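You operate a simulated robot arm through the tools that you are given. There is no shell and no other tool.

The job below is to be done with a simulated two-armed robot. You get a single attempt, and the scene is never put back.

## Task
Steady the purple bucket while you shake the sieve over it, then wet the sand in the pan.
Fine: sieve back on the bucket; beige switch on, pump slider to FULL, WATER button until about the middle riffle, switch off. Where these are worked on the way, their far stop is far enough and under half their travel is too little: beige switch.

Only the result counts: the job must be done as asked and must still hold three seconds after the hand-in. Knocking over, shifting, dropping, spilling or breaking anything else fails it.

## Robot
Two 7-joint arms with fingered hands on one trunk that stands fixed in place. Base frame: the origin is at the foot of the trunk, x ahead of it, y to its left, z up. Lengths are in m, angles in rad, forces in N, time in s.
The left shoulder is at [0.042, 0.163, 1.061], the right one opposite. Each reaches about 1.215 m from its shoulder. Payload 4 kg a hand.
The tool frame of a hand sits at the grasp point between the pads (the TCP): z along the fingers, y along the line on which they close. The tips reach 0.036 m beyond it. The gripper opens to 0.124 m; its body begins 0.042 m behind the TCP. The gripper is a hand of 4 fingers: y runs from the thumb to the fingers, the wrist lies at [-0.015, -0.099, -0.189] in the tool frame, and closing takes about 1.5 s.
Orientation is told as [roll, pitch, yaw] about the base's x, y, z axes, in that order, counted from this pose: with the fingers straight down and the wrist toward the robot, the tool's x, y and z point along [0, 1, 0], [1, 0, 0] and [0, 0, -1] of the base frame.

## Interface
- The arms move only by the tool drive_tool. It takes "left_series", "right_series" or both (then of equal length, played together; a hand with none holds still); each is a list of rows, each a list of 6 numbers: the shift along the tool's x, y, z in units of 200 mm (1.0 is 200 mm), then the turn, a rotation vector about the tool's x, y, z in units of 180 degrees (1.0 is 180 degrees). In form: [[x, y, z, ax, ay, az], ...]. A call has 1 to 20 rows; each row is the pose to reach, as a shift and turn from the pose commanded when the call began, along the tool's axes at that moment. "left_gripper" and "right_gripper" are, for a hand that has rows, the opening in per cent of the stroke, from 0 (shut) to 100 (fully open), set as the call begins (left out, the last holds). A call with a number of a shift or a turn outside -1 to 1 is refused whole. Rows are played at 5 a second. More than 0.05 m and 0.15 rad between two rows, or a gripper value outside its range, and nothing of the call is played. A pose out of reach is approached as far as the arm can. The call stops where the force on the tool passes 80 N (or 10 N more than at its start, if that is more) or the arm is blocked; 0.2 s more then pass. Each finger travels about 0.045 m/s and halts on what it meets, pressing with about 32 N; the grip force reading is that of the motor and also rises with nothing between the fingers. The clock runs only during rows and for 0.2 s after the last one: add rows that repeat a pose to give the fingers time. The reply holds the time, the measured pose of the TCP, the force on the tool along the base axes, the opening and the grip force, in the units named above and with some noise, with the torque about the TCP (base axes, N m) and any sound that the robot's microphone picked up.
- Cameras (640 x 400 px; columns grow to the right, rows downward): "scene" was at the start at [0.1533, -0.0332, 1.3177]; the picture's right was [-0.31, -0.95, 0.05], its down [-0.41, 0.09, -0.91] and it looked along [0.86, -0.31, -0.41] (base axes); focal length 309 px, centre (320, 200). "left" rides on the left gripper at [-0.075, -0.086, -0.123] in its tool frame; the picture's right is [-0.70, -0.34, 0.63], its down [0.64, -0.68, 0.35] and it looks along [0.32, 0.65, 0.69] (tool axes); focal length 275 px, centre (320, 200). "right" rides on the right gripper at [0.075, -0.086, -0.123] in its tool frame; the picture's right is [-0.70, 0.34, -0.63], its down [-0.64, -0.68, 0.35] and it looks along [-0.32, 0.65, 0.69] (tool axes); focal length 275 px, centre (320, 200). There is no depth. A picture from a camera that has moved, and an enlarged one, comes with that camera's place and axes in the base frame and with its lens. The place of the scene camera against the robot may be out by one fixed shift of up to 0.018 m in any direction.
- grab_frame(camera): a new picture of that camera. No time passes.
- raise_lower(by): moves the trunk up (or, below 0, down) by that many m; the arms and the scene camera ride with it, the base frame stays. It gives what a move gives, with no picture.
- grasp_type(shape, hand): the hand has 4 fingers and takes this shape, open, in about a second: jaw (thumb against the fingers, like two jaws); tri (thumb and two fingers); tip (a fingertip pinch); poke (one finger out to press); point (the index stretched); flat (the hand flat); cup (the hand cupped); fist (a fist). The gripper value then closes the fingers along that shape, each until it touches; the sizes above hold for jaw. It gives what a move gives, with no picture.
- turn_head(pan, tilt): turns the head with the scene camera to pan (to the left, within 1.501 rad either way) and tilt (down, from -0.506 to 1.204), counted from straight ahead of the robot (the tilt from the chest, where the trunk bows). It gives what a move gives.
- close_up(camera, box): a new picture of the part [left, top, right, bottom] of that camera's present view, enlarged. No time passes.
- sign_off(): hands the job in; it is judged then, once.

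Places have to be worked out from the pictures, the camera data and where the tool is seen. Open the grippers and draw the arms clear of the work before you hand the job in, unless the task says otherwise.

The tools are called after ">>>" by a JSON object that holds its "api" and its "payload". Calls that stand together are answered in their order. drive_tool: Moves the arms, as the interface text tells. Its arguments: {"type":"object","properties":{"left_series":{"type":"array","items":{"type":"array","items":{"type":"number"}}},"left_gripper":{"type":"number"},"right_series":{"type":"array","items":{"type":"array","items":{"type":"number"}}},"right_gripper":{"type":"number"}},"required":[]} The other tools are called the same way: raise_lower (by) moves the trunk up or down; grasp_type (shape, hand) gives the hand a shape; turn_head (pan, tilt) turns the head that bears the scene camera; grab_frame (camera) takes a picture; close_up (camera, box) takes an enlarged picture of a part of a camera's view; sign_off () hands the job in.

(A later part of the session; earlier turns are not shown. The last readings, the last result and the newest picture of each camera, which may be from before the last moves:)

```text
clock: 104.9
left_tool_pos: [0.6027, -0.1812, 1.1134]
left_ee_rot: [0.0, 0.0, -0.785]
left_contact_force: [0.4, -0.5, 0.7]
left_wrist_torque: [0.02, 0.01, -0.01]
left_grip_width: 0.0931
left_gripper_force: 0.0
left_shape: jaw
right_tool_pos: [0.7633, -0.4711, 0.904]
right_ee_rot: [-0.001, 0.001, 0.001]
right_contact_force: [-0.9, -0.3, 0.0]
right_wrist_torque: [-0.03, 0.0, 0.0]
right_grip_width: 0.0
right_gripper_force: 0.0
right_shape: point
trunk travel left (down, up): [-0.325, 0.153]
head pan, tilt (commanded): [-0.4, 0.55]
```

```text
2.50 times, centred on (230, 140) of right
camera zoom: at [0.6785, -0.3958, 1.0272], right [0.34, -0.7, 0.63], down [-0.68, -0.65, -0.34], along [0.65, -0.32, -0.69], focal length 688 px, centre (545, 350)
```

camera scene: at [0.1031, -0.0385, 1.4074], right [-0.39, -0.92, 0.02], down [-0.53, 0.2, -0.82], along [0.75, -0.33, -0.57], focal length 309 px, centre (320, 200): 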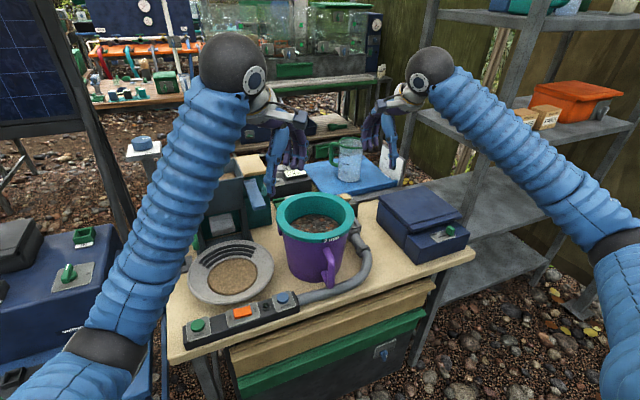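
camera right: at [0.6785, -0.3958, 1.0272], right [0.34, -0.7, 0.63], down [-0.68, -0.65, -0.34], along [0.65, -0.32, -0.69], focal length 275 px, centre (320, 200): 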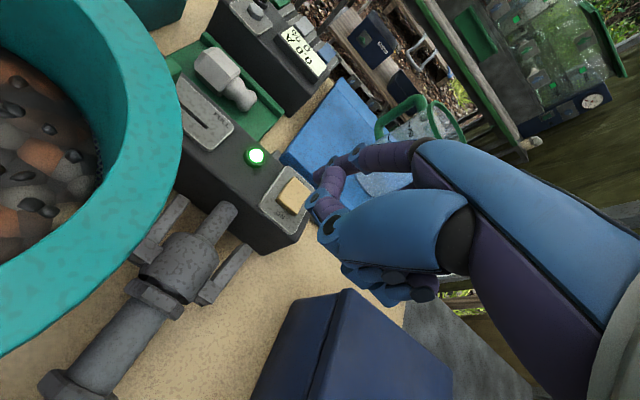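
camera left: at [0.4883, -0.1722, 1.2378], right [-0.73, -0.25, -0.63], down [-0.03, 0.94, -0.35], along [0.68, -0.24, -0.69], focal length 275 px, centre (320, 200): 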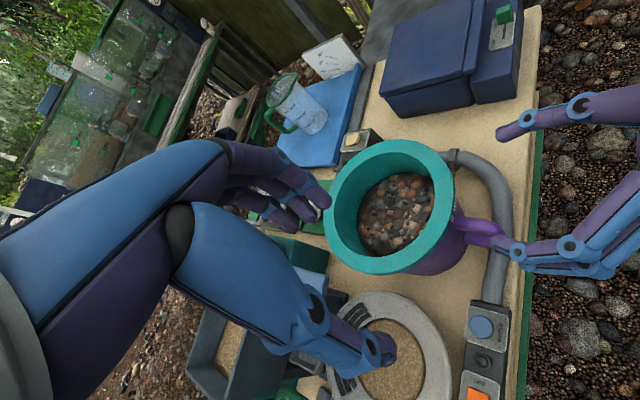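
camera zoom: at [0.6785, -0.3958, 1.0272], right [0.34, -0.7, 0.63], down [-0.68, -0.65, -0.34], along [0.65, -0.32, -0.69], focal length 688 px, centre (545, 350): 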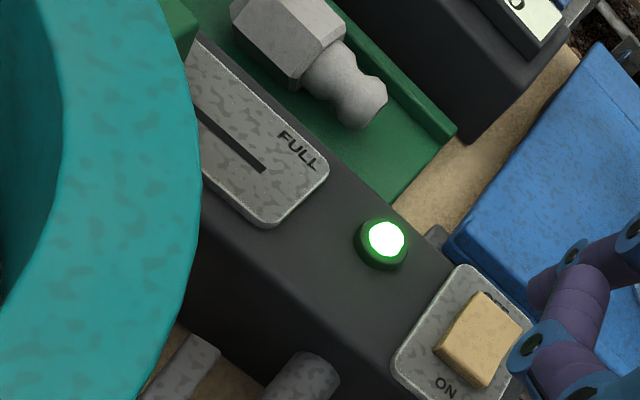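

The pump switch is on (lamp lit). Next the slider: its green knob is near (0.860, -0.308, 0.82) and must go about 5 cm to the right (-y) to FULL. I raise the right hand and turn it +90° so the hooked finger can pull the knob from its left side.

>>> {"api": "drive_tool", "payload": {"right_series": [[0, 0, -0.2, 0, 0, 0], [0, 0, -0.4, 0, 0, 0], [0, 0, -0.6, 0, 0, 0], [0.0437, 0.0454, -0.6, 0, 0, -0.0417], [0.0875, 0.0908, -0.6, 0, 0, -0.0833], [0.1312, 0.1362, -0.6, 0, 0, -0.125], [0.175, 0.1817, -0.6, 0, 0, -0.1667], [0.2187, 0.2271, -0.6, 0, 0, -0.2083], [0.2625, 0.2725, -0.6, 0, 0, -0.25], [0.3062, 0.3179, -0.6, 0, 0, -0.2917], [0.35, 0.3633, -0.6, 0, 0, -0.3333], [0.3937, 0.4087, -0.6, 0, 0, -0.375], [0.4375, 0.4542, -0.6, 0, 0, -0.4167], [0.4812, 0.4996, -0.6, 0, 0, -0.4583], [0.525, 0.545, -0.6, 0, 0, -0.5]]}}

>>> {"api": "grab_frame", "payload": {"camera": "right"}}

>>> {"api": "grab_frame", "payload": {"camera": "scene"}}

>>> {"api": "grab_frame", "payload": {"camera": "left"}}

```text
clock: 108.1
left_tool_pos: [0.6016, -0.181, 1.1141]
left_ee_rot: [-0.001, 0.0, -0.785]
left_contact_force: [-0.4, -0.5, 0.9]
left_wrist_torque: [-0.03, 0.0, 0.01]
left_grip_width: 0.0929
left_gripper_force: 0.1
left_shape: jaw
right_tool_pos: [0.874, -0.3688, 1.0242]
right_ee_rot: [-0.001, -0.001, 1.573]
right_contact_force: [-0.1, -0.1, 0.5]
right_wrist_torque: [0.0, 0.01, 0.02]
right_grip_width: 0.0
right_gripper_force: 0.1
right_shape: point
trunk travel left (down, up): [-0.325, 0.153]
head pan, tilt (commanded): [-0.4, 0.55]
```

```text
taken
camera right: at [0.7996, -0.4549, 1.1476], right [0.7, 0.34, 0.63], down [0.65, -0.68, -0.35], along [0.31, 0.65, -0.69], focal length 275 px, centre (320, 200)
```

right: 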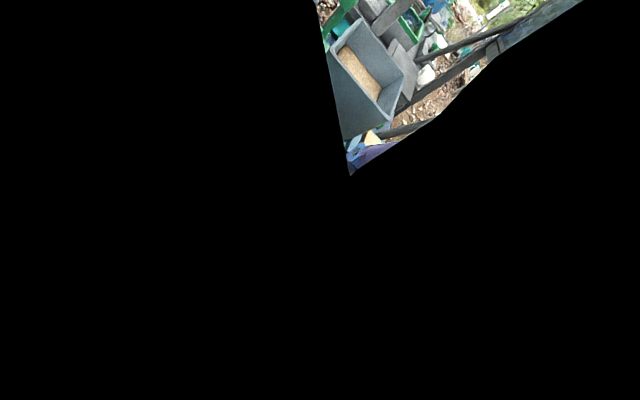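

```text
taken
camera scene: at [0.1031, -0.0379, 1.4074], right [-0.39, -0.92, 0.02], down [-0.53, 0.2, -0.82], along [0.75, -0.33, -0.57], focal length 309 px, centre (320, 200)
```

scene: 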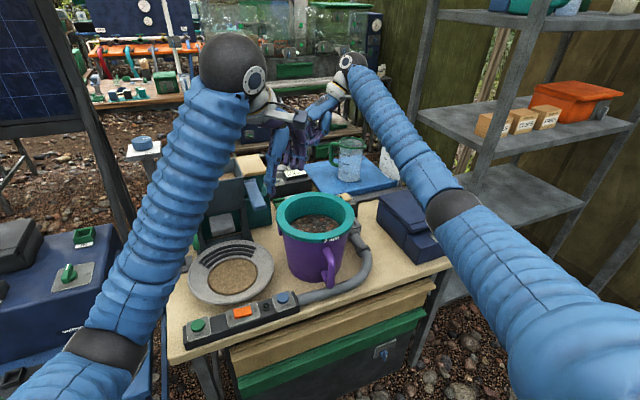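

```text
taken
camera left: at [0.4889, -0.1723, 1.2375], right [-0.73, -0.25, -0.63], down [-0.03, 0.94, -0.35], along [0.68, -0.24, -0.69], focal length 275 px, centre (320, 200)
```

left: 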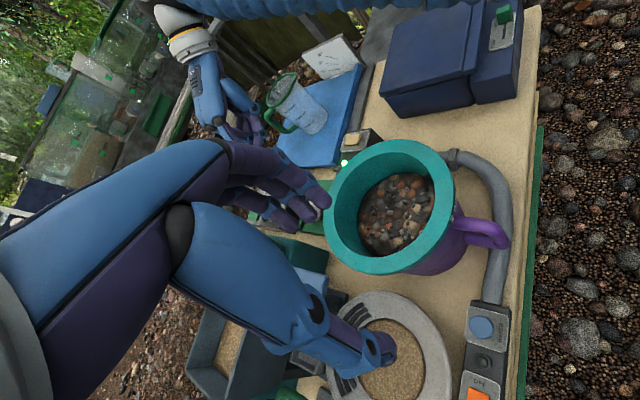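

The right hand's own camera is covered in this pose, so I need the left camera to watch the slider. I move the left hand back up to its first place, from where the knob is visible behind the bucket.

>>> {"api": "drive_tool", "payload": {"left_series": [[0.05, 0, -0.15, 0, 0, -0.02], [0.15, 0, -0.3, 0, 0, -0.05], [0.28, 0, -0.42, 0, 0, -0.085], [0.42, 0, -0.53, 0, 0, -0.12], [0.56, -0.005, -0.53, 0, 0, -0.16], [0.7, -0.01, -0.53, 0, 0, -0.2], [0.845, -0.01, -0.53, 0, 0, -0.25]]}}

>>> {"api": "grab_frame", "payload": {"camera": "left"}}

>>> {"api": "close_up", "payload": {"camera": "left", "box": [480, 60, 640, 220]}}

>>> {"api": "close_up", "payload": {"camera": "scene", "box": [240, 60, 400, 200]}}

```text
refused: row 7 steps farther than a row can; nothing moved
```

```text
taken
camera left: at [0.4889, -0.1723, 1.2375], right [-0.73, -0.25, -0.63], down [-0.03, 0.94, -0.35], along [0.68, -0.24, -0.69], focal length 275 px, centre (320, 200)
```

left: 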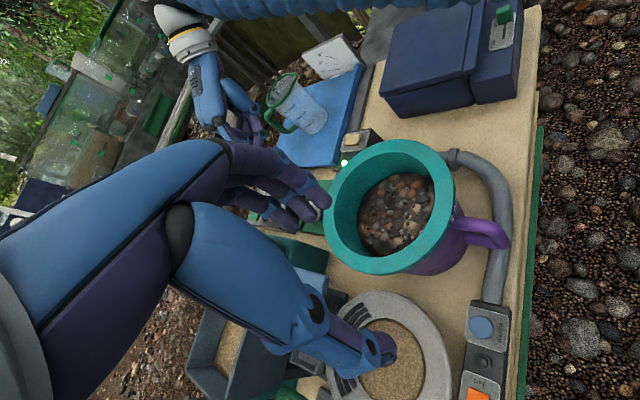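

```text
2.50 times, centred on (560, 140) of left
camera zoom: at [0.4889, -0.1723, 1.2375], right [-0.73, -0.25, -0.63], down [-0.03, 0.94, -0.35], along [0.68, -0.24, -0.69], focal length 688 px, centre (-280, 350)
```

zoom: 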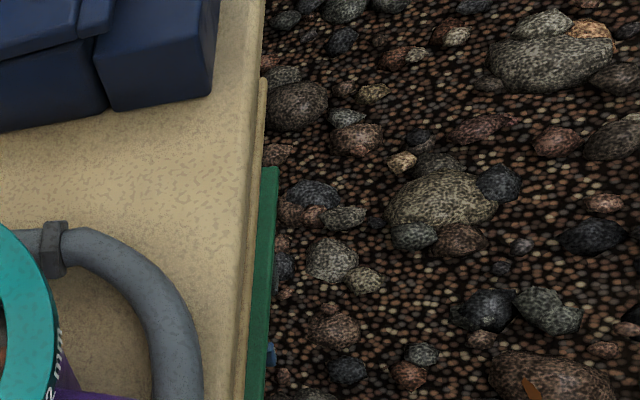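

```text
2.86 times, centred on (320, 130) of scene
camera zoom: at [0.1031, -0.0379, 1.4074], right [-0.39, -0.92, 0.02], down [-0.53, 0.2, -0.82], along [0.75, -0.33, -0.57], focal length 884 px, centre (320, 400)
```

zoom: 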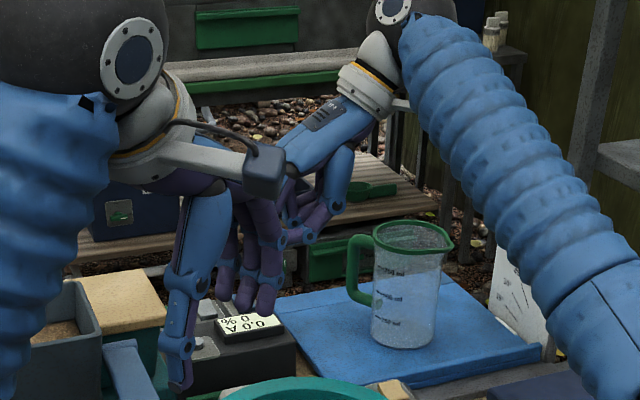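

One row turned too far; I resend the left-hand move with smaller steps.

>>> {"api": "drive_tool", "payload": {"left_series": [[0.05, 0, -0.15, 0, 0, -0.02], [0.12, 0, -0.3, 0, 0, -0.05], [0.24, 0, -0.42, 0, 0, -0.08], [0.36, 0, -0.53, 0, 0, -0.115], [0.48, -0.005, -0.53, 0, 0, -0.15], [0.6, -0.01, -0.53, 0, 0, -0.185], [0.72, -0.01, -0.53, 0, 0, -0.22], [0.845, -0.01, -0.53, 0, 0, -0.25]]}}

>>> {"api": "grab_frame", "payload": {"camera": "left"}}

>>> {"api": "close_up", "payload": {"camera": "left", "box": [480, 60, 640, 220]}}

>>> {"api": "close_up", "payload": {"camera": "scene", "box": [240, 60, 400, 200]}}

```text
clock: 109.9
left_tool_pos: [0.7202, -0.058, 1.2211]
left_ee_rot: [0.0, 0.0, 0.002]
left_contact_force: [-0.7, 0.4, -0.8]
left_wrist_torque: [-0.01, -0.03, -0.01]
left_grip_width: 0.0929
left_gripper_force: 0.0
left_shape: jaw
right_tool_pos: [0.8745, -0.3685, 1.0245]
right_ee_rot: [0.0, 0.001, 1.571]
right_contact_force: [-0.2, 0.2, 0.1]
right_wrist_torque: [0.03, 0.0, 0.03]
right_grip_width: 0.0003
right_gripper_force: 0.2
right_shape: point
trunk travel left (down, up): [-0.325, 0.153]
head pan, tilt (commanded): [-0.4, 0.55]
```

```text
taken
camera left: at [0.6349, -0.1321, 1.343], right [-0.34, -0.7, -0.63], down [-0.68, 0.64, -0.35], along [0.65, 0.32, -0.69], focal length 275 px, centre (320, 200)
```

left: 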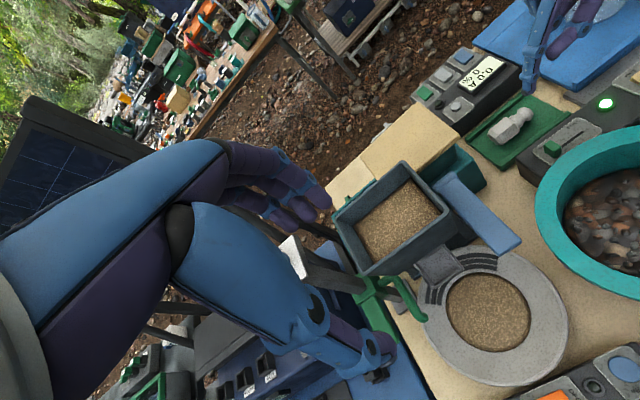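

```text
2.50 times, centred on (560, 140) of left
camera zoom: at [0.6349, -0.1321, 1.343], right [-0.34, -0.7, -0.63], down [-0.68, 0.64, -0.35], along [0.65, 0.32, -0.69], focal length 688 px, centre (-280, 350)
```

zoom: 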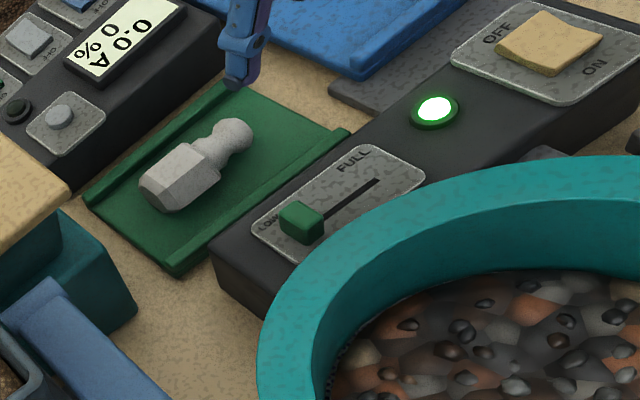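

```text
2.86 times, centred on (320, 130) of scene
camera zoom: at [0.1028, -0.0379, 1.4074], right [-0.39, -0.92, 0.02], down [-0.53, 0.2, -0.82], along [0.75, -0.33, -0.57], focal length 884 px, centre (320, 400)
```

zoom: 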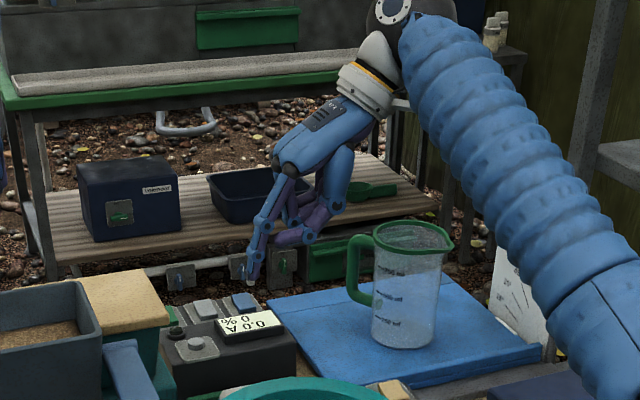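

The slider is clearly visible: knob at about (0.861, -0.314) at LOW, slot ending at FULL near y = -0.360. The right fingertip is at about (0.861, -0.288), just left of the knob, so I lower it straight down, first by 13 cm.

>>> {"api": "drive_tool", "payload": {"right_series": [[0, 0, 0.17, 0, 0, 0], [0, 0, 0.34, 0, 0, 0], [0, 0, 0.5, 0, 0, 0], [0, 0, 0.65, 0, 0, 0]]}}

>>> {"api": "close_up", "payload": {"camera": "left", "box": [480, 60, 640, 220]}}

>>> {"api": "close_up", "payload": {"camera": "scene", "box": [260, 120, 380, 220]}}

```text
clock: 110.9
left_tool_pos: [0.7209, -0.0591, 1.2194]
left_ee_rot: [0.0, 0.0, 0.002]
left_contact_force: [0.3, 0.2, 0.7]
left_wrist_torque: [0.03, -0.02, -0.01]
left_grip_width: 0.0929
left_gripper_force: 0.1
left_shape: jaw
right_tool_pos: [0.8752, -0.3674, 0.8933]
right_ee_rot: [-0.001, 0.0, 1.57]
right_contact_force: [-0.1, -1.0, 0.1]
right_wrist_torque: [0.0, -0.02, 0.02]
right_grip_width: 0.0
right_gripper_force: 0.0
right_shape: point
trunk travel left (down, up): [-0.325, 0.153]
head pan, tilt (commanded): [-0.4, 0.55]
```

```text
2.50 times, centred on (560, 140) of left
camera zoom: at [0.6352, -0.1327, 1.3427], right [-0.34, -0.7, -0.63], down [-0.68, 0.64, -0.35], along [0.65, 0.32, -0.69], focal length 688 px, centre (-280, 350)
```

zoom: 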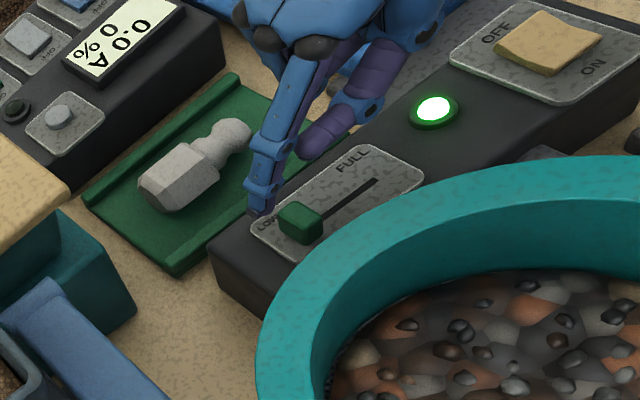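

```text
4.00 times, centred on (320, 170) of scene
camera zoom: at [0.1033, -0.0386, 1.4073], right [-0.39, -0.92, 0.02], down [-0.53, 0.2, -0.82], along [0.75, -0.33, -0.57], focal length 1237 px, centre (320, 320)
```

zoom: 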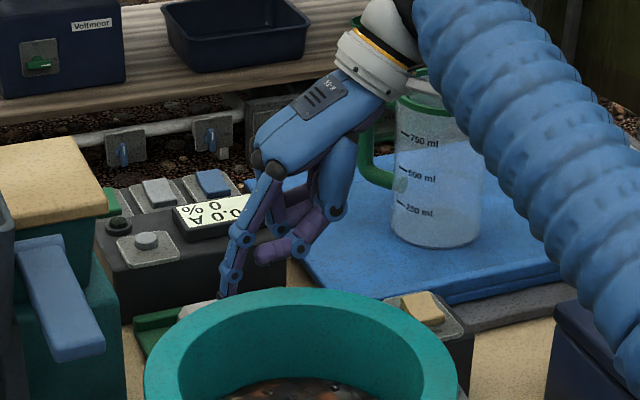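

The tip comes down beside the knob's left side as planned. I lower it the last 4.8 cm in small steps, watching for contact with the plate.

>>> {"api": "drive_tool", "payload": {"right_series": [[0, 0, 0.08, 0, 0, 0], [0, 0, 0.16, 0, 0, 0], [0, 0, 0.2, 0, 0, 0], [0, 0, 0.23, 0, 0, 0]]}}

>>> {"api": "close_up", "payload": {"camera": "left", "box": [520, 80, 640, 200]}}

>>> {"api": "close_up", "payload": {"camera": "scene", "box": [260, 120, 380, 220]}}

```text
clock: 111.9
left_tool_pos: [0.7201, -0.0587, 1.2196]
left_ee_rot: [0.0, 0.001, 0.002]
left_contact_force: [0.3, -0.1, 0.2]
left_wrist_torque: [0.02, -0.02, 0.02]
left_grip_width: 0.093
left_gripper_force: 0.0
left_shape: jaw
right_tool_pos: [0.8742, -0.3683, 0.8486]
right_ee_rot: [0.0, -0.001, 1.57]
right_contact_force: [0.4, 0.4, 0.5]
right_wrist_torque: [0.0, -0.01, -0.02]
right_grip_width: 0.0
right_gripper_force: 0.0
right_shape: point
trunk travel left (down, up): [-0.325, 0.153]
head pan, tilt (commanded): [-0.4, 0.55]
```

```text
3.33 times, centred on (580, 140) of left
camera zoom: at [0.6348, -0.1325, 1.343], right [-0.34, -0.7, -0.63], down [-0.68, 0.64, -0.35], along [0.65, 0.32, -0.69], focal length 918 px, centre (-547, 400)
```

zoom: 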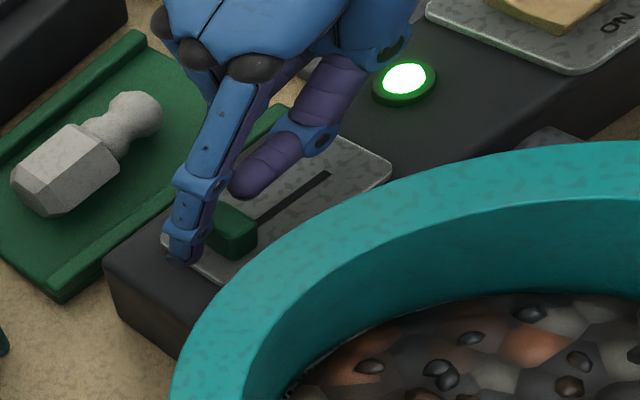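

```text
4.00 times, centred on (320, 170) of scene
camera zoom: at [0.1028, -0.0384, 1.4074], right [-0.39, -0.92, 0.02], down [-0.53, 0.2, -0.82], along [0.75, -0.33, -0.57], focal length 1237 px, centre (320, 320)
```

zoom: 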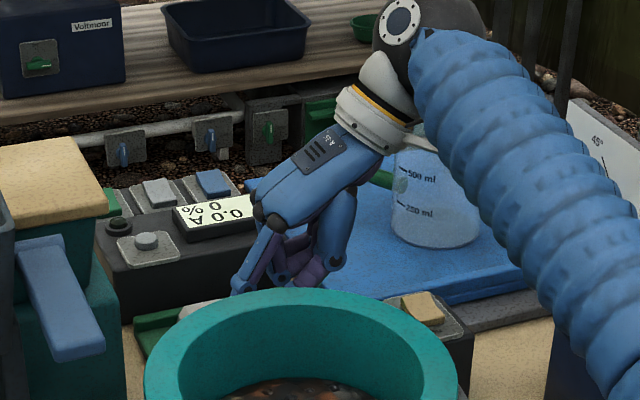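

The tip is at the plate's left end, but only about knob-top height. I lower it a further 7 mm, checking for contact.

>>> {"api": "drive_tool", "payload": {"right_series": [[0, 0, 0.015, 0, 0, 0], [0, 0, 0.03, 0, 0, 0], [0, 0, 0.04, 0, 0, 0]]}}

>>> {"api": "close_up", "payload": {"camera": "left", "box": [520, 80, 640, 200]}}

```text
clock: 112.7
left_tool_pos: [0.72, -0.0585, 1.2196]
left_ee_rot: [0.001, 0.001, -0.002]
left_contact_force: [0.3, -0.2, 0.6]
left_wrist_torque: [-0.02, 0.0, -0.01]
left_grip_width: 0.0929
left_gripper_force: 0.0
left_shape: jaw
right_tool_pos: [0.8741, -0.3671, 0.8401]
right_ee_rot: [0.002, 0.0, 1.57]
right_contact_force: [-0.5, 0.1, 0.6]
right_wrist_torque: [-0.02, -0.02, -0.02]
right_grip_width: 0.0
right_gripper_force: 0.0
right_shape: point
trunk travel left (down, up): [-0.325, 0.153]
head pan, tilt (commanded): [-0.4, 0.55]
```

```text
3.33 times, centred on (580, 140) of left
camera zoom: at [0.6348, -0.1325, 1.343], right [-0.34, -0.7, -0.63], down [-0.68, 0.64, -0.35], along [0.65, 0.32, -0.69], focal length 918 px, centre (-547, 400)
```

zoom: 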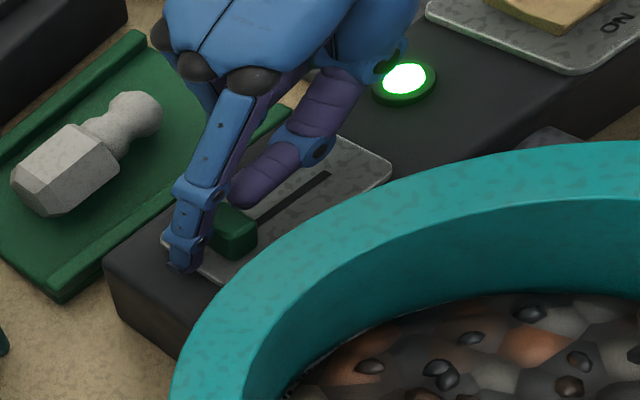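

No contact with the plate; the tip is beside the knob. I now pull toward -y by 25 mm and look.

>>> {"api": "drive_tool", "payload": {"right_series": [[0, -0.04, 0, 0, 0, 0], [0, -0.08, 0, 0, 0, 0], [0, -0.125, 0, 0, 0, 0]]}}

>>> {"api": "close_up", "payload": {"camera": "left", "box": [520, 80, 640, 200]}}

```text
clock: 113.5
left_tool_pos: [0.7206, -0.0582, 1.2194]
left_ee_rot: [-0.001, 0.001, 0.001]
left_contact_force: [0.2, 0.0, -0.8]
left_wrist_torque: [0.03, -0.02, 0.01]
left_grip_width: 0.0928
left_gripper_force: 0.0
left_shape: jaw
right_tool_pos: [0.8746, -0.392, 0.8416]
right_ee_rot: [0.001, -0.002, 1.572]
right_contact_force: [-0.7, 1.5, -0.2]
right_wrist_torque: [-0.02, 0.0, 0.02]
right_grip_width: 0.0
right_gripper_force: 0.0
right_shape: point
trunk travel left (down, up): [-0.325, 0.153]
head pan, tilt (commanded): [-0.4, 0.55]
```

```text
3.33 times, centred on (580, 140) of left
camera zoom: at [0.6346, -0.1325, 1.3431], right [-0.34, -0.7, -0.63], down [-0.68, 0.64, -0.35], along [0.65, 0.32, -0.69], focal length 918 px, centre (-547, 400)
```

zoom: 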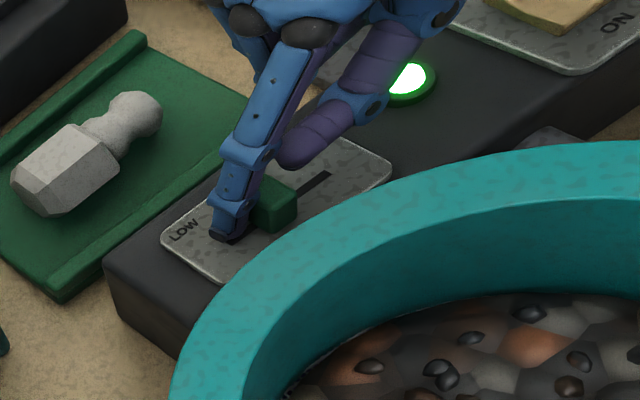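

The knob slides with the finger. I pull further, 20 mm, and check.

>>> {"api": "drive_tool", "payload": {"right_series": [[0, -0.03, 0, 0, 0, 0], [0, -0.06, 0, 0, 0, 0], [0, -0.1, 0, 0, 0, 0]]}}

>>> {"api": "close_up", "payload": {"camera": "left", "box": [520, 80, 640, 200]}}

```text
clock: 114.3
left_tool_pos: [0.7198, -0.0588, 1.2193]
left_ee_rot: [0.0, 0.001, 0.0]
left_contact_force: [0.3, 0.3, 0.3]
left_wrist_torque: [0.0, -0.01, -0.01]
left_grip_width: 0.093
left_gripper_force: 0.0
left_shape: jaw
right_tool_pos: [0.8741, -0.4129, 0.8421]
right_ee_rot: [0.001, 0.0, 1.57]
right_contact_force: [-0.2, 0.9, 0.8]
right_wrist_torque: [0.04, 0.02, -0.04]
right_grip_width: 0.0002
right_gripper_force: 0.1
right_shape: point
trunk travel left (down, up): [-0.325, 0.153]
head pan, tilt (commanded): [-0.4, 0.55]
```

```text
3.33 times, centred on (580, 140) of left
camera zoom: at [0.6346, -0.1325, 1.3431], right [-0.34, -0.7, -0.63], down [-0.68, 0.64, -0.35], along [0.65, 0.32, -0.69], focal length 918 px, centre (-547, 400)
```

zoom: 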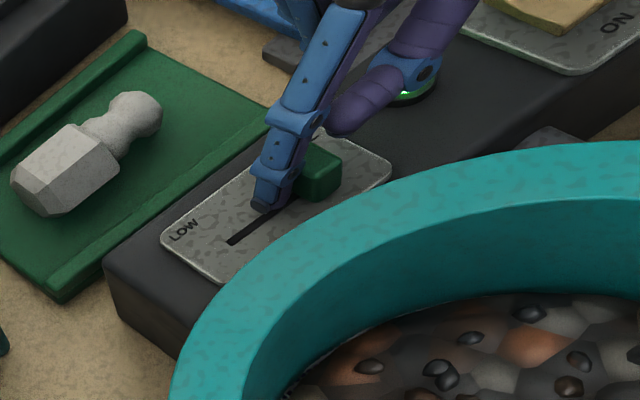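

The knob is almost at FULL. I continue in small steps until I feel the end stop.

>>> {"api": "drive_tool", "payload": {"right_series": [[0, -0.015, 0, 0, 0, 0], [0, -0.03, 0, 0, 0, 0]]}}

>>> {"api": "close_up", "payload": {"camera": "left", "box": [520, 80, 640, 200]}}

```text
clock: 114.9
left_tool_pos: [0.7205, -0.0581, 1.2203]
left_ee_rot: [0.0, 0.0, 0.0]
left_contact_force: [-0.6, 1.8, -0.7]
left_wrist_torque: [0.02, -0.02, 0.0]
left_grip_width: 0.0931
left_gripper_force: 0.1
left_shape: jaw
right_tool_pos: [0.8739, -0.4178, 0.8415]
right_ee_rot: [0.0, 0.001, 1.57]
right_contact_force: [0.5, 0.7, 0.9]
right_wrist_torque: [0.07, 0.0, -0.06]
right_grip_width: 0.0
right_gripper_force: 0.0
right_shape: point
trunk travel left (down, up): [-0.325, 0.153]
head pan, tilt (commanded): [-0.4, 0.55]
```

```text
3.33 times, centred on (580, 140) of left
camera zoom: at [0.6347, -0.1323, 1.3431], right [-0.34, -0.7, -0.63], down [-0.68, 0.64, -0.35], along [0.65, 0.32, -0.69], focal length 918 px, centre (-547, 400)
```

zoom: 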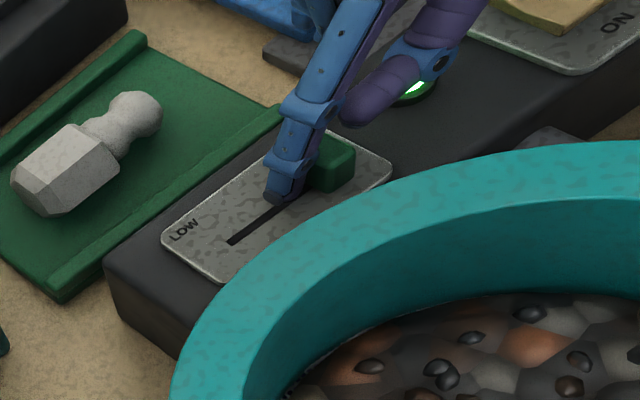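

>>> {"api": "drive_tool", "payload": {"right_series": [[0, -0.015, 0, 0, 0, 0], [0, -0.03, 0, 0, 0, 0]]}}

>>> {"api": "close_up", "payload": {"camera": "left", "box": [520, 80, 640, 200]}}

```text
clock: 115.5
left_tool_pos: [0.7206, -0.0573, 1.2195]
left_ee_rot: [0.0, -0.001, 0.0]
left_contact_force: [0.9, 0.0, -0.3]
left_wrist_torque: [-0.04, 0.0, 0.02]
left_grip_width: 0.0929
left_gripper_force: 0.0
left_shape: jaw
right_tool_pos: [0.8744, -0.424, 0.8412]
right_ee_rot: [0.0, 0.001, 1.573]
right_contact_force: [-0.4, 3.4, 0.4]
right_wrist_torque: [0.08, 0.03, -0.09]
right_grip_width: 0.0
right_gripper_force: 0.0
right_shape: point
trunk travel left (down, up): [-0.325, 0.153]
head pan, tilt (commanded): [-0.4, 0.55]
```

```text
3.33 times, centred on (580, 140) of left
camera zoom: at [0.6347, -0.132, 1.3431], right [-0.34, -0.7, -0.63], down [-0.68, 0.64, -0.35], along [0.65, 0.32, -0.69], focal length 918 px, centre (-547, 400)
```

zoom: 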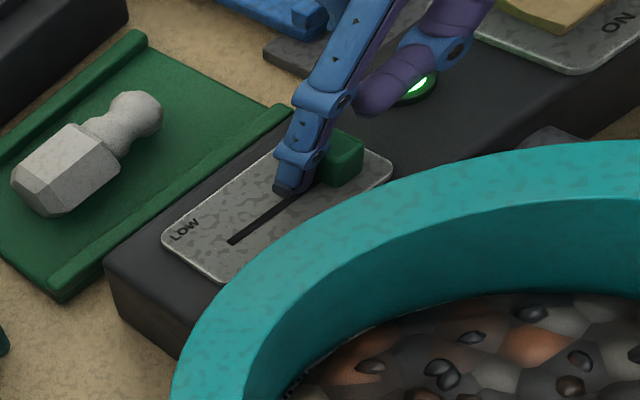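

The force is rising slightly (3.4 N). A few millimetres more to reach the stop firmly.

>>> {"api": "drive_tool", "payload": {"right_series": [[0, -0.01, 0, 0, 0, 0], [0, -0.02, 0, 0, 0, 0], [0, -0.03, 0, 0, 0, 0]]}}

>>> {"api": "close_up", "payload": {"camera": "left", "box": [520, 80, 640, 200]}}

```text
clock: 116.3
left_tool_pos: [0.7201, -0.0586, 1.2197]
left_ee_rot: [0.0, 0.0, -0.002]
left_contact_force: [0.8, -0.9, 0.3]
left_wrist_torque: [-0.02, 0.01, 0.04]
left_grip_width: 0.0927
left_gripper_force: 0.1
left_shape: jaw
right_tool_pos: [0.8736, -0.4307, 0.84]
right_ee_rot: [0.002, 0.0, 1.573]
right_contact_force: [0.1, 7.4, -0.7]
right_wrist_torque: [0.02, -0.02, -0.15]
right_grip_width: 0.0
right_gripper_force: 0.1
right_shape: point
trunk travel left (down, up): [-0.325, 0.153]
head pan, tilt (commanded): [-0.4, 0.55]
```

```text
3.33 times, centred on (580, 140) of left
camera zoom: at [0.6349, -0.1317, 1.343], right [-0.34, -0.7, -0.63], down [-0.68, 0.64, -0.35], along [0.65, 0.32, -0.69], focal length 918 px, centre (-547, 400)
```

zoom: 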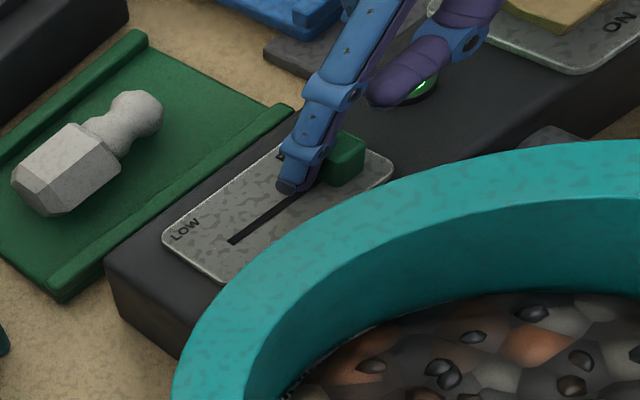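

The knob is at its end stop (7 N, no further travel). I ease off and lift the finger straight up.

>>> {"api": "drive_tool", "payload": {"right_series": [[0, 0.05, 0, 0, 0, 0], [0, 0.05, -0.2, 0, 0, 0], [0, 0.05, -0.4, 0, 0, 0], [0, 0.05, -0.6, 0, 0, 0], [0, 0.05, -0.8, 0, 0, 0], [0, 0.05, -0.95, 0, 0, 0]]}}

>>> {"api": "close_up", "payload": {"camera": "left", "box": [480, 60, 640, 220]}}

>>> {"api": "grab_frame", "payload": {"camera": "scene"}}

```text
clock: 117.7
left_tool_pos: [0.7204, -0.0584, 1.2202]
left_ee_rot: [-0.002, 0.001, 0.001]
left_contact_force: [-0.4, 0.0, 0.3]
left_wrist_torque: [-0.02, -0.03, -0.02]
left_grip_width: 0.0931
left_gripper_force: 0.0
left_shape: jaw
right_tool_pos: [0.8717, -0.4204, 1.0313]
right_ee_rot: [-0.001, 0.001, 1.572]
right_contact_force: [-0.2, 1.0, 1.2]
right_wrist_torque: [-0.02, 0.0, 0.01]
right_grip_width: 0.0
right_gripper_force: 0.0
right_shape: point
trunk travel left (down, up): [-0.325, 0.153]
head pan, tilt (commanded): [-0.4, 0.55]
```

```text
2.50 times, centred on (560, 140) of left
camera zoom: at [0.6343, -0.1323, 1.3434], right [-0.34, -0.7, -0.63], down [-0.68, 0.64, -0.35], along [0.65, 0.32, -0.69], focal length 688 px, centre (-280, 350)
```

zoom: 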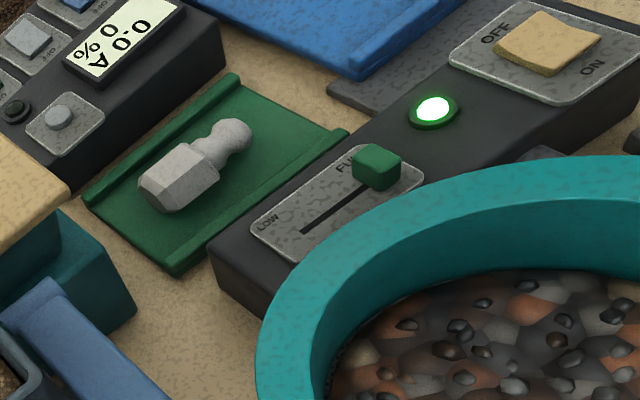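

```text
taken
camera scene: at [0.1023, -0.0382, 1.4075], right [-0.39, -0.92, 0.02], down [-0.53, 0.2, -0.82], along [0.75, -0.33, -0.57], focal length 309 px, centre (320, 200)
```

scene: 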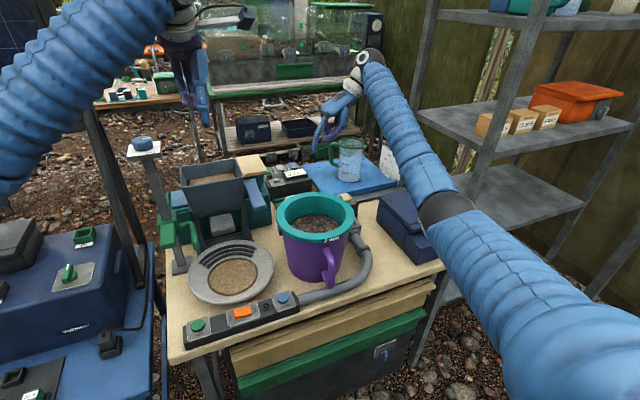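

The slider is at FULL and the lamp is on. Now I look closely at the WATER button and the pan from the left and scene cameras.

>>> {"api": "close_up", "payload": {"camera": "left", "box": [540, 300, 640, 400]}}

>>> {"api": "close_up", "payload": {"camera": "left", "box": [400, 230, 600, 390]}}

>>> {"api": "close_up", "payload": {"camera": "scene", "box": [180, 220, 310, 350]}}

```text
4.00 times, centred on (590, 350) of left
camera zoom: at [0.6343, -0.1323, 1.3434], right [-0.34, -0.7, -0.63], down [-0.68, 0.64, -0.35], along [0.65, 0.32, -0.69], focal length 1101 px, centre (-760, -400)
```

zoom: 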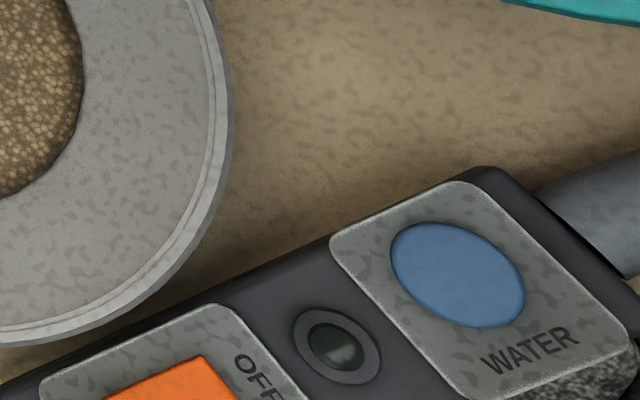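

```text
2.50 times, centred on (500, 310) of left
camera zoom: at [0.6343, -0.1323, 1.3434], right [-0.34, -0.7, -0.63], down [-0.68, 0.64, -0.35], along [0.65, 0.32, -0.69], focal length 688 px, centre (-130, -75)
```

zoom: 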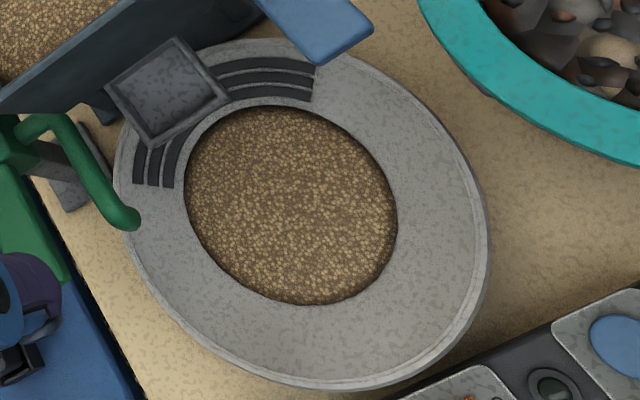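

```text
3.08 times, centred on (245, 285) of scene
camera zoom: at [0.1023, -0.0382, 1.4075], right [-0.39, -0.92, 0.02], down [-0.53, 0.2, -0.82], along [0.75, -0.33, -0.57], focal length 951 px, centre (551, -62)
```

zoom: 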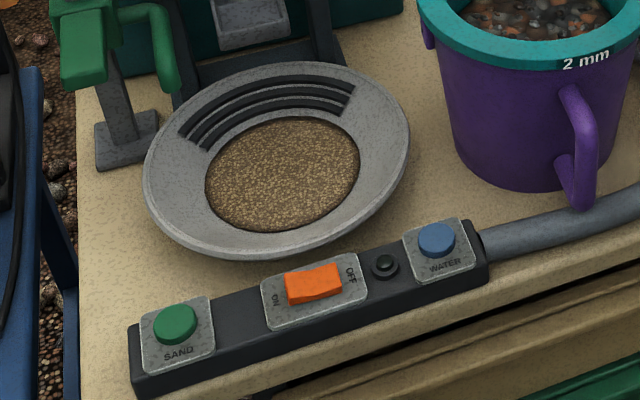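

The pan, its three riffles and the WATER button (top centre about (0.583, -0.155, 0.765)) are all in good view of the left camera, so I leave the left hand there as observer. I bring the right hand round, turning it back to fingers-down with the wrist toward the robot.

>>> {"api": "drive_tool", "payload": {"right_series": [[0.0708, -0.0125, 0, 0, 0, 0.0417], [0.1417, -0.025, 0, 0, 0, 0.0833], [0.2125, -0.0375, 0, 0, 0, 0.125], [0.2833, -0.05, 0, 0, 0, 0.1667], [0.3542, -0.0625, 0, 0, 0, 0.2083], [0.425, -0.075, 0, 0, 0, 0.25], [0.4958, -0.0875, 0, 0, 0, 0.2917], [0.5667, -0.1, 0, 0, 0, 0.3333], [0.6375, -0.1125, 0, 0, 0, 0.375], [0.7083, -0.125, 0, 0, 0, 0.4167], [0.7792, -0.1375, 0, 0, 0, 0.4583], [0.85, -0.15, 0, 0, 0, 0.5]]}}

>>> {"api": "grasp_type", "payload": {"shape": "poke", "hand": "right"}}

>>> {"api": "grab_frame", "payload": {"camera": "right"}}

>>> {"api": "grab_frame", "payload": {"camera": "scene"}}

```text
clock: 120.3
left_tool_pos: [0.7196, -0.0597, 1.2197]
left_ee_rot: [0.001, 0.0, 0.001]
left_contact_force: [0.7, -0.8, 0.2]
left_wrist_torque: [-0.01, -0.01, 0.0]
left_grip_width: 0.093
left_gripper_force: 0.1
left_shape: jaw
right_tool_pos: [0.7034, -0.4518, 1.0304]
right_ee_rot: [0.001, 0.0, -0.003]
right_contact_force: [0.2, -0.9, -0.2]
right_wrist_torque: [-0.01, 0.0, -0.01]
right_grip_width: 0.0001
right_gripper_force: 0.0
right_shape: point
trunk travel left (down, up): [-0.325, 0.153]
head pan, tilt (commanded): [-0.4, 0.55]
```

```text
clock: 121.2
left_tool_pos: [0.72, -0.0586, 1.2187]
left_ee_rot: [0.0, 0.0, 0.001]
left_contact_force: [-0.2, 0.1, -0.1]
left_wrist_torque: [0.01, -0.01, -0.02]
left_grip_width: 0.0925
left_gripper_force: 0.0
left_shape: jaw
right_tool_pos: [0.7044, -0.4519, 1.0304]
right_ee_rot: [0.0, 0.0, 0.002]
right_contact_force: [-0.8, 0.4, -0.7]
right_wrist_torque: [0.0, -0.03, 0.03]
right_grip_width: 0.0
right_gripper_force: 0.1
right_shape: poke
trunk travel left (down, up): [-0.325, 0.153]
head pan, tilt (commanded): [-0.4, 0.55]
```

```text
taken
camera right: at [0.6185, -0.3764, 1.1544], right [0.34, -0.7, 0.63], down [-0.68, -0.65, -0.35], along [0.65, -0.31, -0.69], focal length 275 px, centre (320, 200)
```

right: 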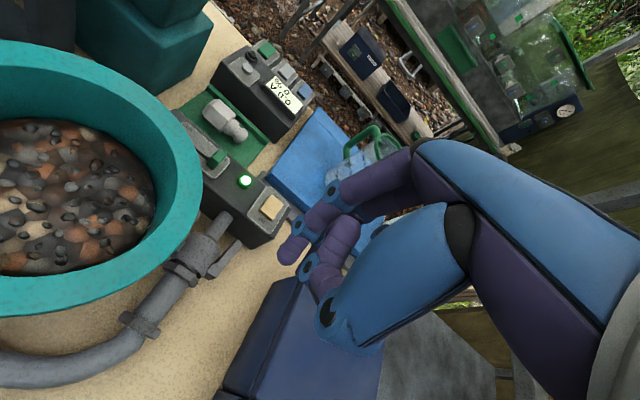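

```text
taken
camera scene: at [0.1026, -0.0384, 1.4074], right [-0.39, -0.92, 0.02], down [-0.53, 0.2, -0.82], along [0.75, -0.33, -0.57], focal length 309 px, centre (320, 200)
```

scene: 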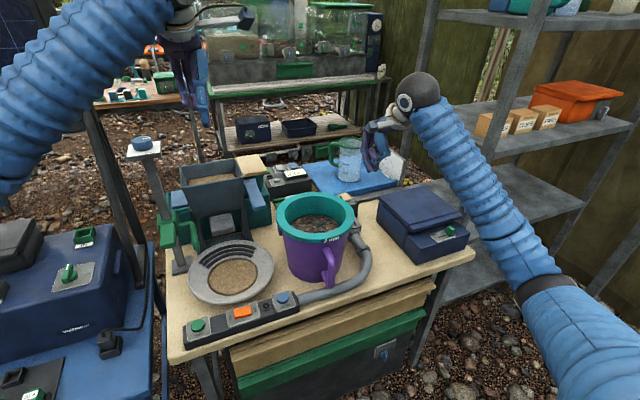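

I carry the right hand over toward the WATER button in two stages at a safe height.

>>> {"api": "drive_tool", "payload": {"right_series": [[0.15, -0.13, 0, 0, 0, 0], [0.3, -0.26, 0, 0, 0, 0], [0.45, -0.39, 0, 0, 0, 0], [0.6, -0.52, 0, 0, 0, 0], [0.75, -0.65, 0, 0, 0, 0]]}}

>>> {"api": "drive_tool", "payload": {"right_series": [[0.15, 0.01, 0, 0, 0, 0], [0.3, 0.02, 0.05, 0, 0, 0], [0.45, 0.03, 0.15, 0, 0, 0], [0.6, 0.04, 0.28, 0, 0, 0], [0.702, 0.043, 0.4, 0, 0, 0]]}}

>>> {"api": "grab_frame", "payload": {"camera": "right"}}

>>> {"api": "grab_frame", "payload": {"camera": "scene"}}

>>> {"api": "close_up", "payload": {"camera": "left", "box": [440, 240, 640, 400]}}

```text
clock: 122.4
left_tool_pos: [0.7199, -0.0586, 1.2197]
left_ee_rot: [-0.001, 0.0, 0.0]
left_contact_force: [-0.5, -1.1, -0.8]
left_wrist_torque: [0.02, -0.02, -0.01]
left_grip_width: 0.0927
left_gripper_force: 0.0
left_shape: jaw
right_tool_pos: [0.5722, -0.2997, 1.0311]
right_ee_rot: [0.001, 0.002, 0.0]
right_contact_force: [0.2, -0.5, -0.8]
right_wrist_torque: [-0.02, -0.01, -0.01]
right_grip_width: 0.0002
right_gripper_force: 0.0
right_shape: poke
trunk travel left (down, up): [-0.325, 0.153]
head pan, tilt (commanded): [-0.4, 0.55]
```

```text
clock: 123.6
left_tool_pos: [0.7209, -0.0588, 1.2198]
left_ee_rot: [0.0, -0.001, 0.0]
left_contact_force: [-0.4, 0.1, 0.1]
left_wrist_torque: [0.02, 0.0, -0.01]
left_grip_width: 0.093
left_gripper_force: 0.1
left_shape: jaw
right_tool_pos: [0.5821, -0.1619, 0.9493]
right_ee_rot: [0.0, 0.0, 0.001]
right_contact_force: [-0.3, -1.0, -0.6]
right_wrist_torque: [-0.04, -0.01, 0.01]
right_grip_width: 0.0
right_gripper_force: 0.0
right_shape: poke
trunk travel left (down, up): [-0.325, 0.153]
head pan, tilt (commanded): [-0.4, 0.55]
```

```text
taken
camera right: at [0.4969, -0.0871, 1.0731], right [0.34, -0.7, 0.63], down [-0.68, -0.65, -0.35], along [0.65, -0.32, -0.69], focal length 275 px, centre (320, 200)
```

right: 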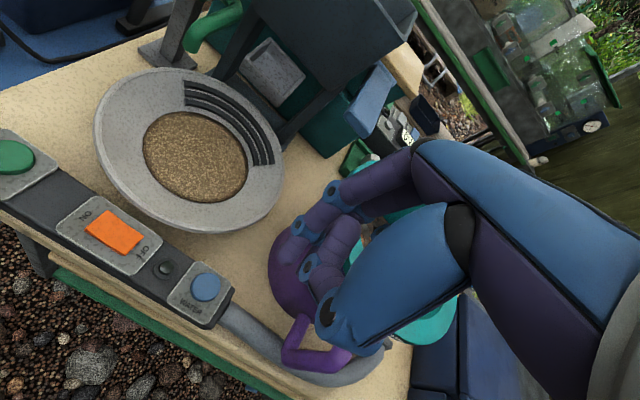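

```text
taken
camera scene: at [0.1027, -0.0382, 1.4074], right [-0.39, -0.92, 0.02], down [-0.53, 0.2, -0.82], along [0.75, -0.33, -0.57], focal length 309 px, centre (320, 200)
```

scene: 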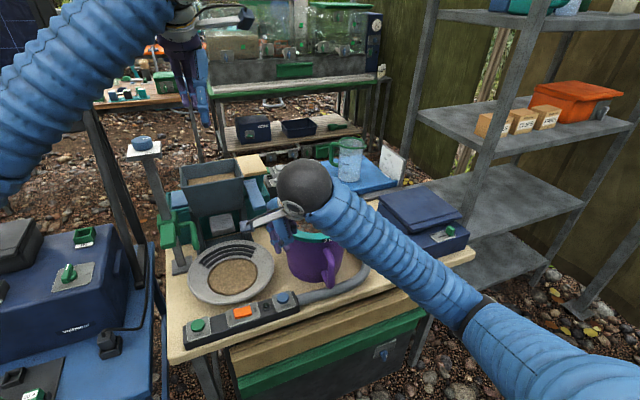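

```text
2.50 times, centred on (540, 320) of left
camera zoom: at [0.6347, -0.1324, 1.343], right [-0.34, -0.7, -0.63], down [-0.68, 0.64, -0.35], along [0.65, 0.32, -0.69], focal length 688 px, centre (-230, -100)
```

zoom: 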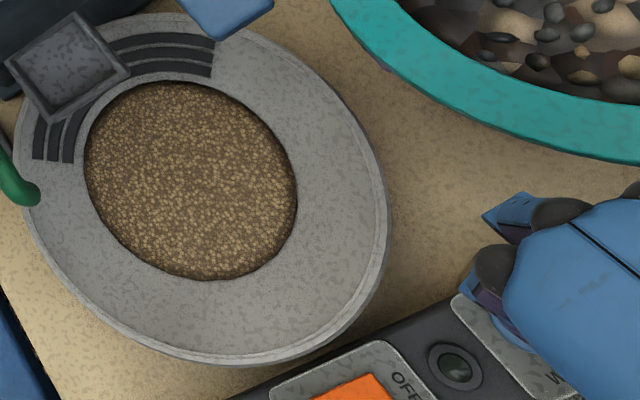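

All three cameras agree on the button at about (0.583, -0.156, 0.764), and the finger is directly above it. I lower it 12 cm and check.

>>> {"api": "drive_tool", "payload": {"right_series": [[0, 0.005, 0.2, 0, 0, 0], [0, 0.005, 0.4, 0, 0, 0], [0, 0.005, 0.55, 0, 0, 0], [0, 0.005, 0.62, 0, 0, 0]]}}

>>> {"api": "close_up", "payload": {"camera": "right", "box": [200, 180, 360, 320]}}

>>> {"api": "close_up", "payload": {"camera": "scene", "box": [230, 220, 340, 320]}}

>>> {"api": "grab_frame", "payload": {"camera": "right"}}

```text
clock: 124.6
left_tool_pos: [0.7183, -0.0589, 1.2201]
left_ee_rot: [0.0, -0.001, 0.0]
left_contact_force: [0.0, 0.4, 0.4]
left_wrist_torque: [-0.02, -0.03, -0.02]
left_grip_width: 0.0932
left_gripper_force: 0.0
left_shape: jaw
right_tool_pos: [0.5836, -0.1632, 0.827]
right_ee_rot: [-0.001, -0.001, 0.0]
right_contact_force: [0.5, -0.8, -0.6]
right_wrist_torque: [0.0, 0.0, -0.02]
right_grip_width: 0.0
right_gripper_force: 0.0
right_shape: poke
trunk travel left (down, up): [-0.325, 0.153]
head pan, tilt (commanded): [-0.4, 0.55]
```

```text
2.86 times, centred on (280, 250) of right
camera zoom: at [0.4991, -0.0875, 0.9505], right [0.34, -0.7, 0.63], down [-0.68, -0.65, -0.35], along [0.65, -0.32, -0.69], focal length 786 px, centre (434, 57)
```

zoom: 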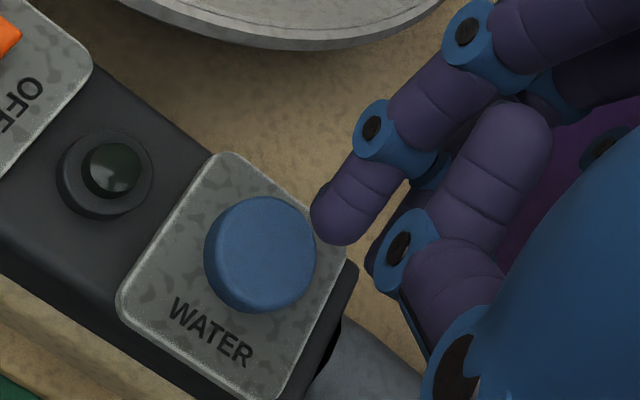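

```text
4.00 times, centred on (285, 270) of scene
camera zoom: at [0.1026, -0.0382, 1.4074], right [-0.39, -0.92, 0.02], down [-0.53, 0.2, -0.82], along [0.75, -0.33, -0.57], focal length 1237 px, centre (460, -80)
```

zoom: 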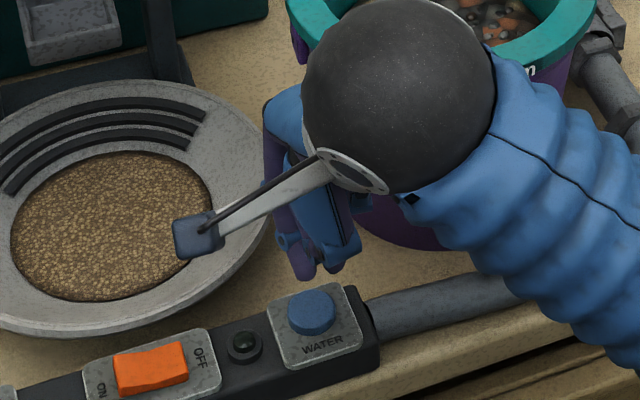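

```text
taken
camera right: at [0.4991, -0.0875, 0.9505], right [0.34, -0.7, 0.63], down [-0.68, -0.65, -0.35], along [0.65, -0.32, -0.69], focal length 275 px, centre (320, 200)
```

right: 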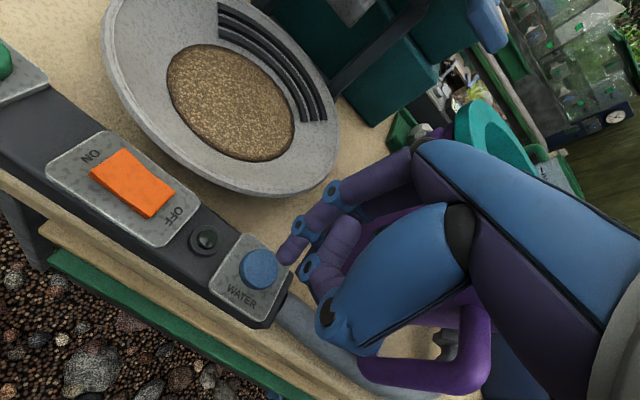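

The tip is centred about 3 cm above the button. I lower 2.3 cm to just above contact.

>>> {"api": "drive_tool", "payload": {"right_series": [[0, 0, 0.06, 0, 0, 0], [0, 0, 0.115, 0, 0, 0]]}}

>>> {"api": "close_up", "payload": {"camera": "right", "box": [200, 180, 360, 320]}}

>>> {"api": "close_up", "payload": {"camera": "scene", "box": [230, 220, 340, 320]}}

```text
clock: 125.2
left_tool_pos: [0.7207, -0.0587, 1.2205]
left_ee_rot: [0.0, -0.001, 0.0]
left_contact_force: [-0.3, 0.4, -0.3]
left_wrist_torque: [0.01, -0.01, 0.02]
left_grip_width: 0.0927
left_gripper_force: 0.2
left_shape: jaw
right_tool_pos: [0.5843, -0.1598, 0.8045]
right_ee_rot: [0.0, 0.0, -0.001]
right_contact_force: [0.5, -0.1, 0.1]
right_wrist_torque: [0.05, 0.0, -0.02]
right_grip_width: 0.0002
right_gripper_force: 0.0
right_shape: poke
trunk travel left (down, up): [-0.325, 0.153]
head pan, tilt (commanded): [-0.4, 0.55]
```

```text
2.86 times, centred on (280, 250) of right
camera zoom: at [0.4986, -0.0863, 0.9283], right [0.34, -0.7, 0.63], down [-0.68, -0.65, -0.35], along [0.65, -0.31, -0.69], focal length 786 px, centre (434, 57)
```

zoom: 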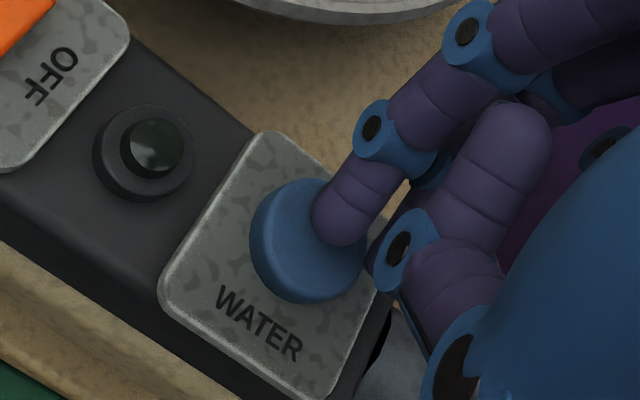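

```text
4.00 times, centred on (285, 270) of scene
camera zoom: at [0.1026, -0.0383, 1.4074], right [-0.39, -0.92, 0.02], down [-0.53, 0.2, -0.82], along [0.75, -0.33, -0.57], focal length 1237 px, centre (460, -80)
```

zoom: 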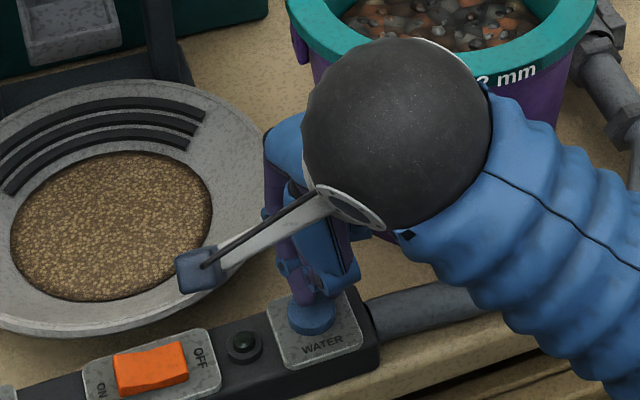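

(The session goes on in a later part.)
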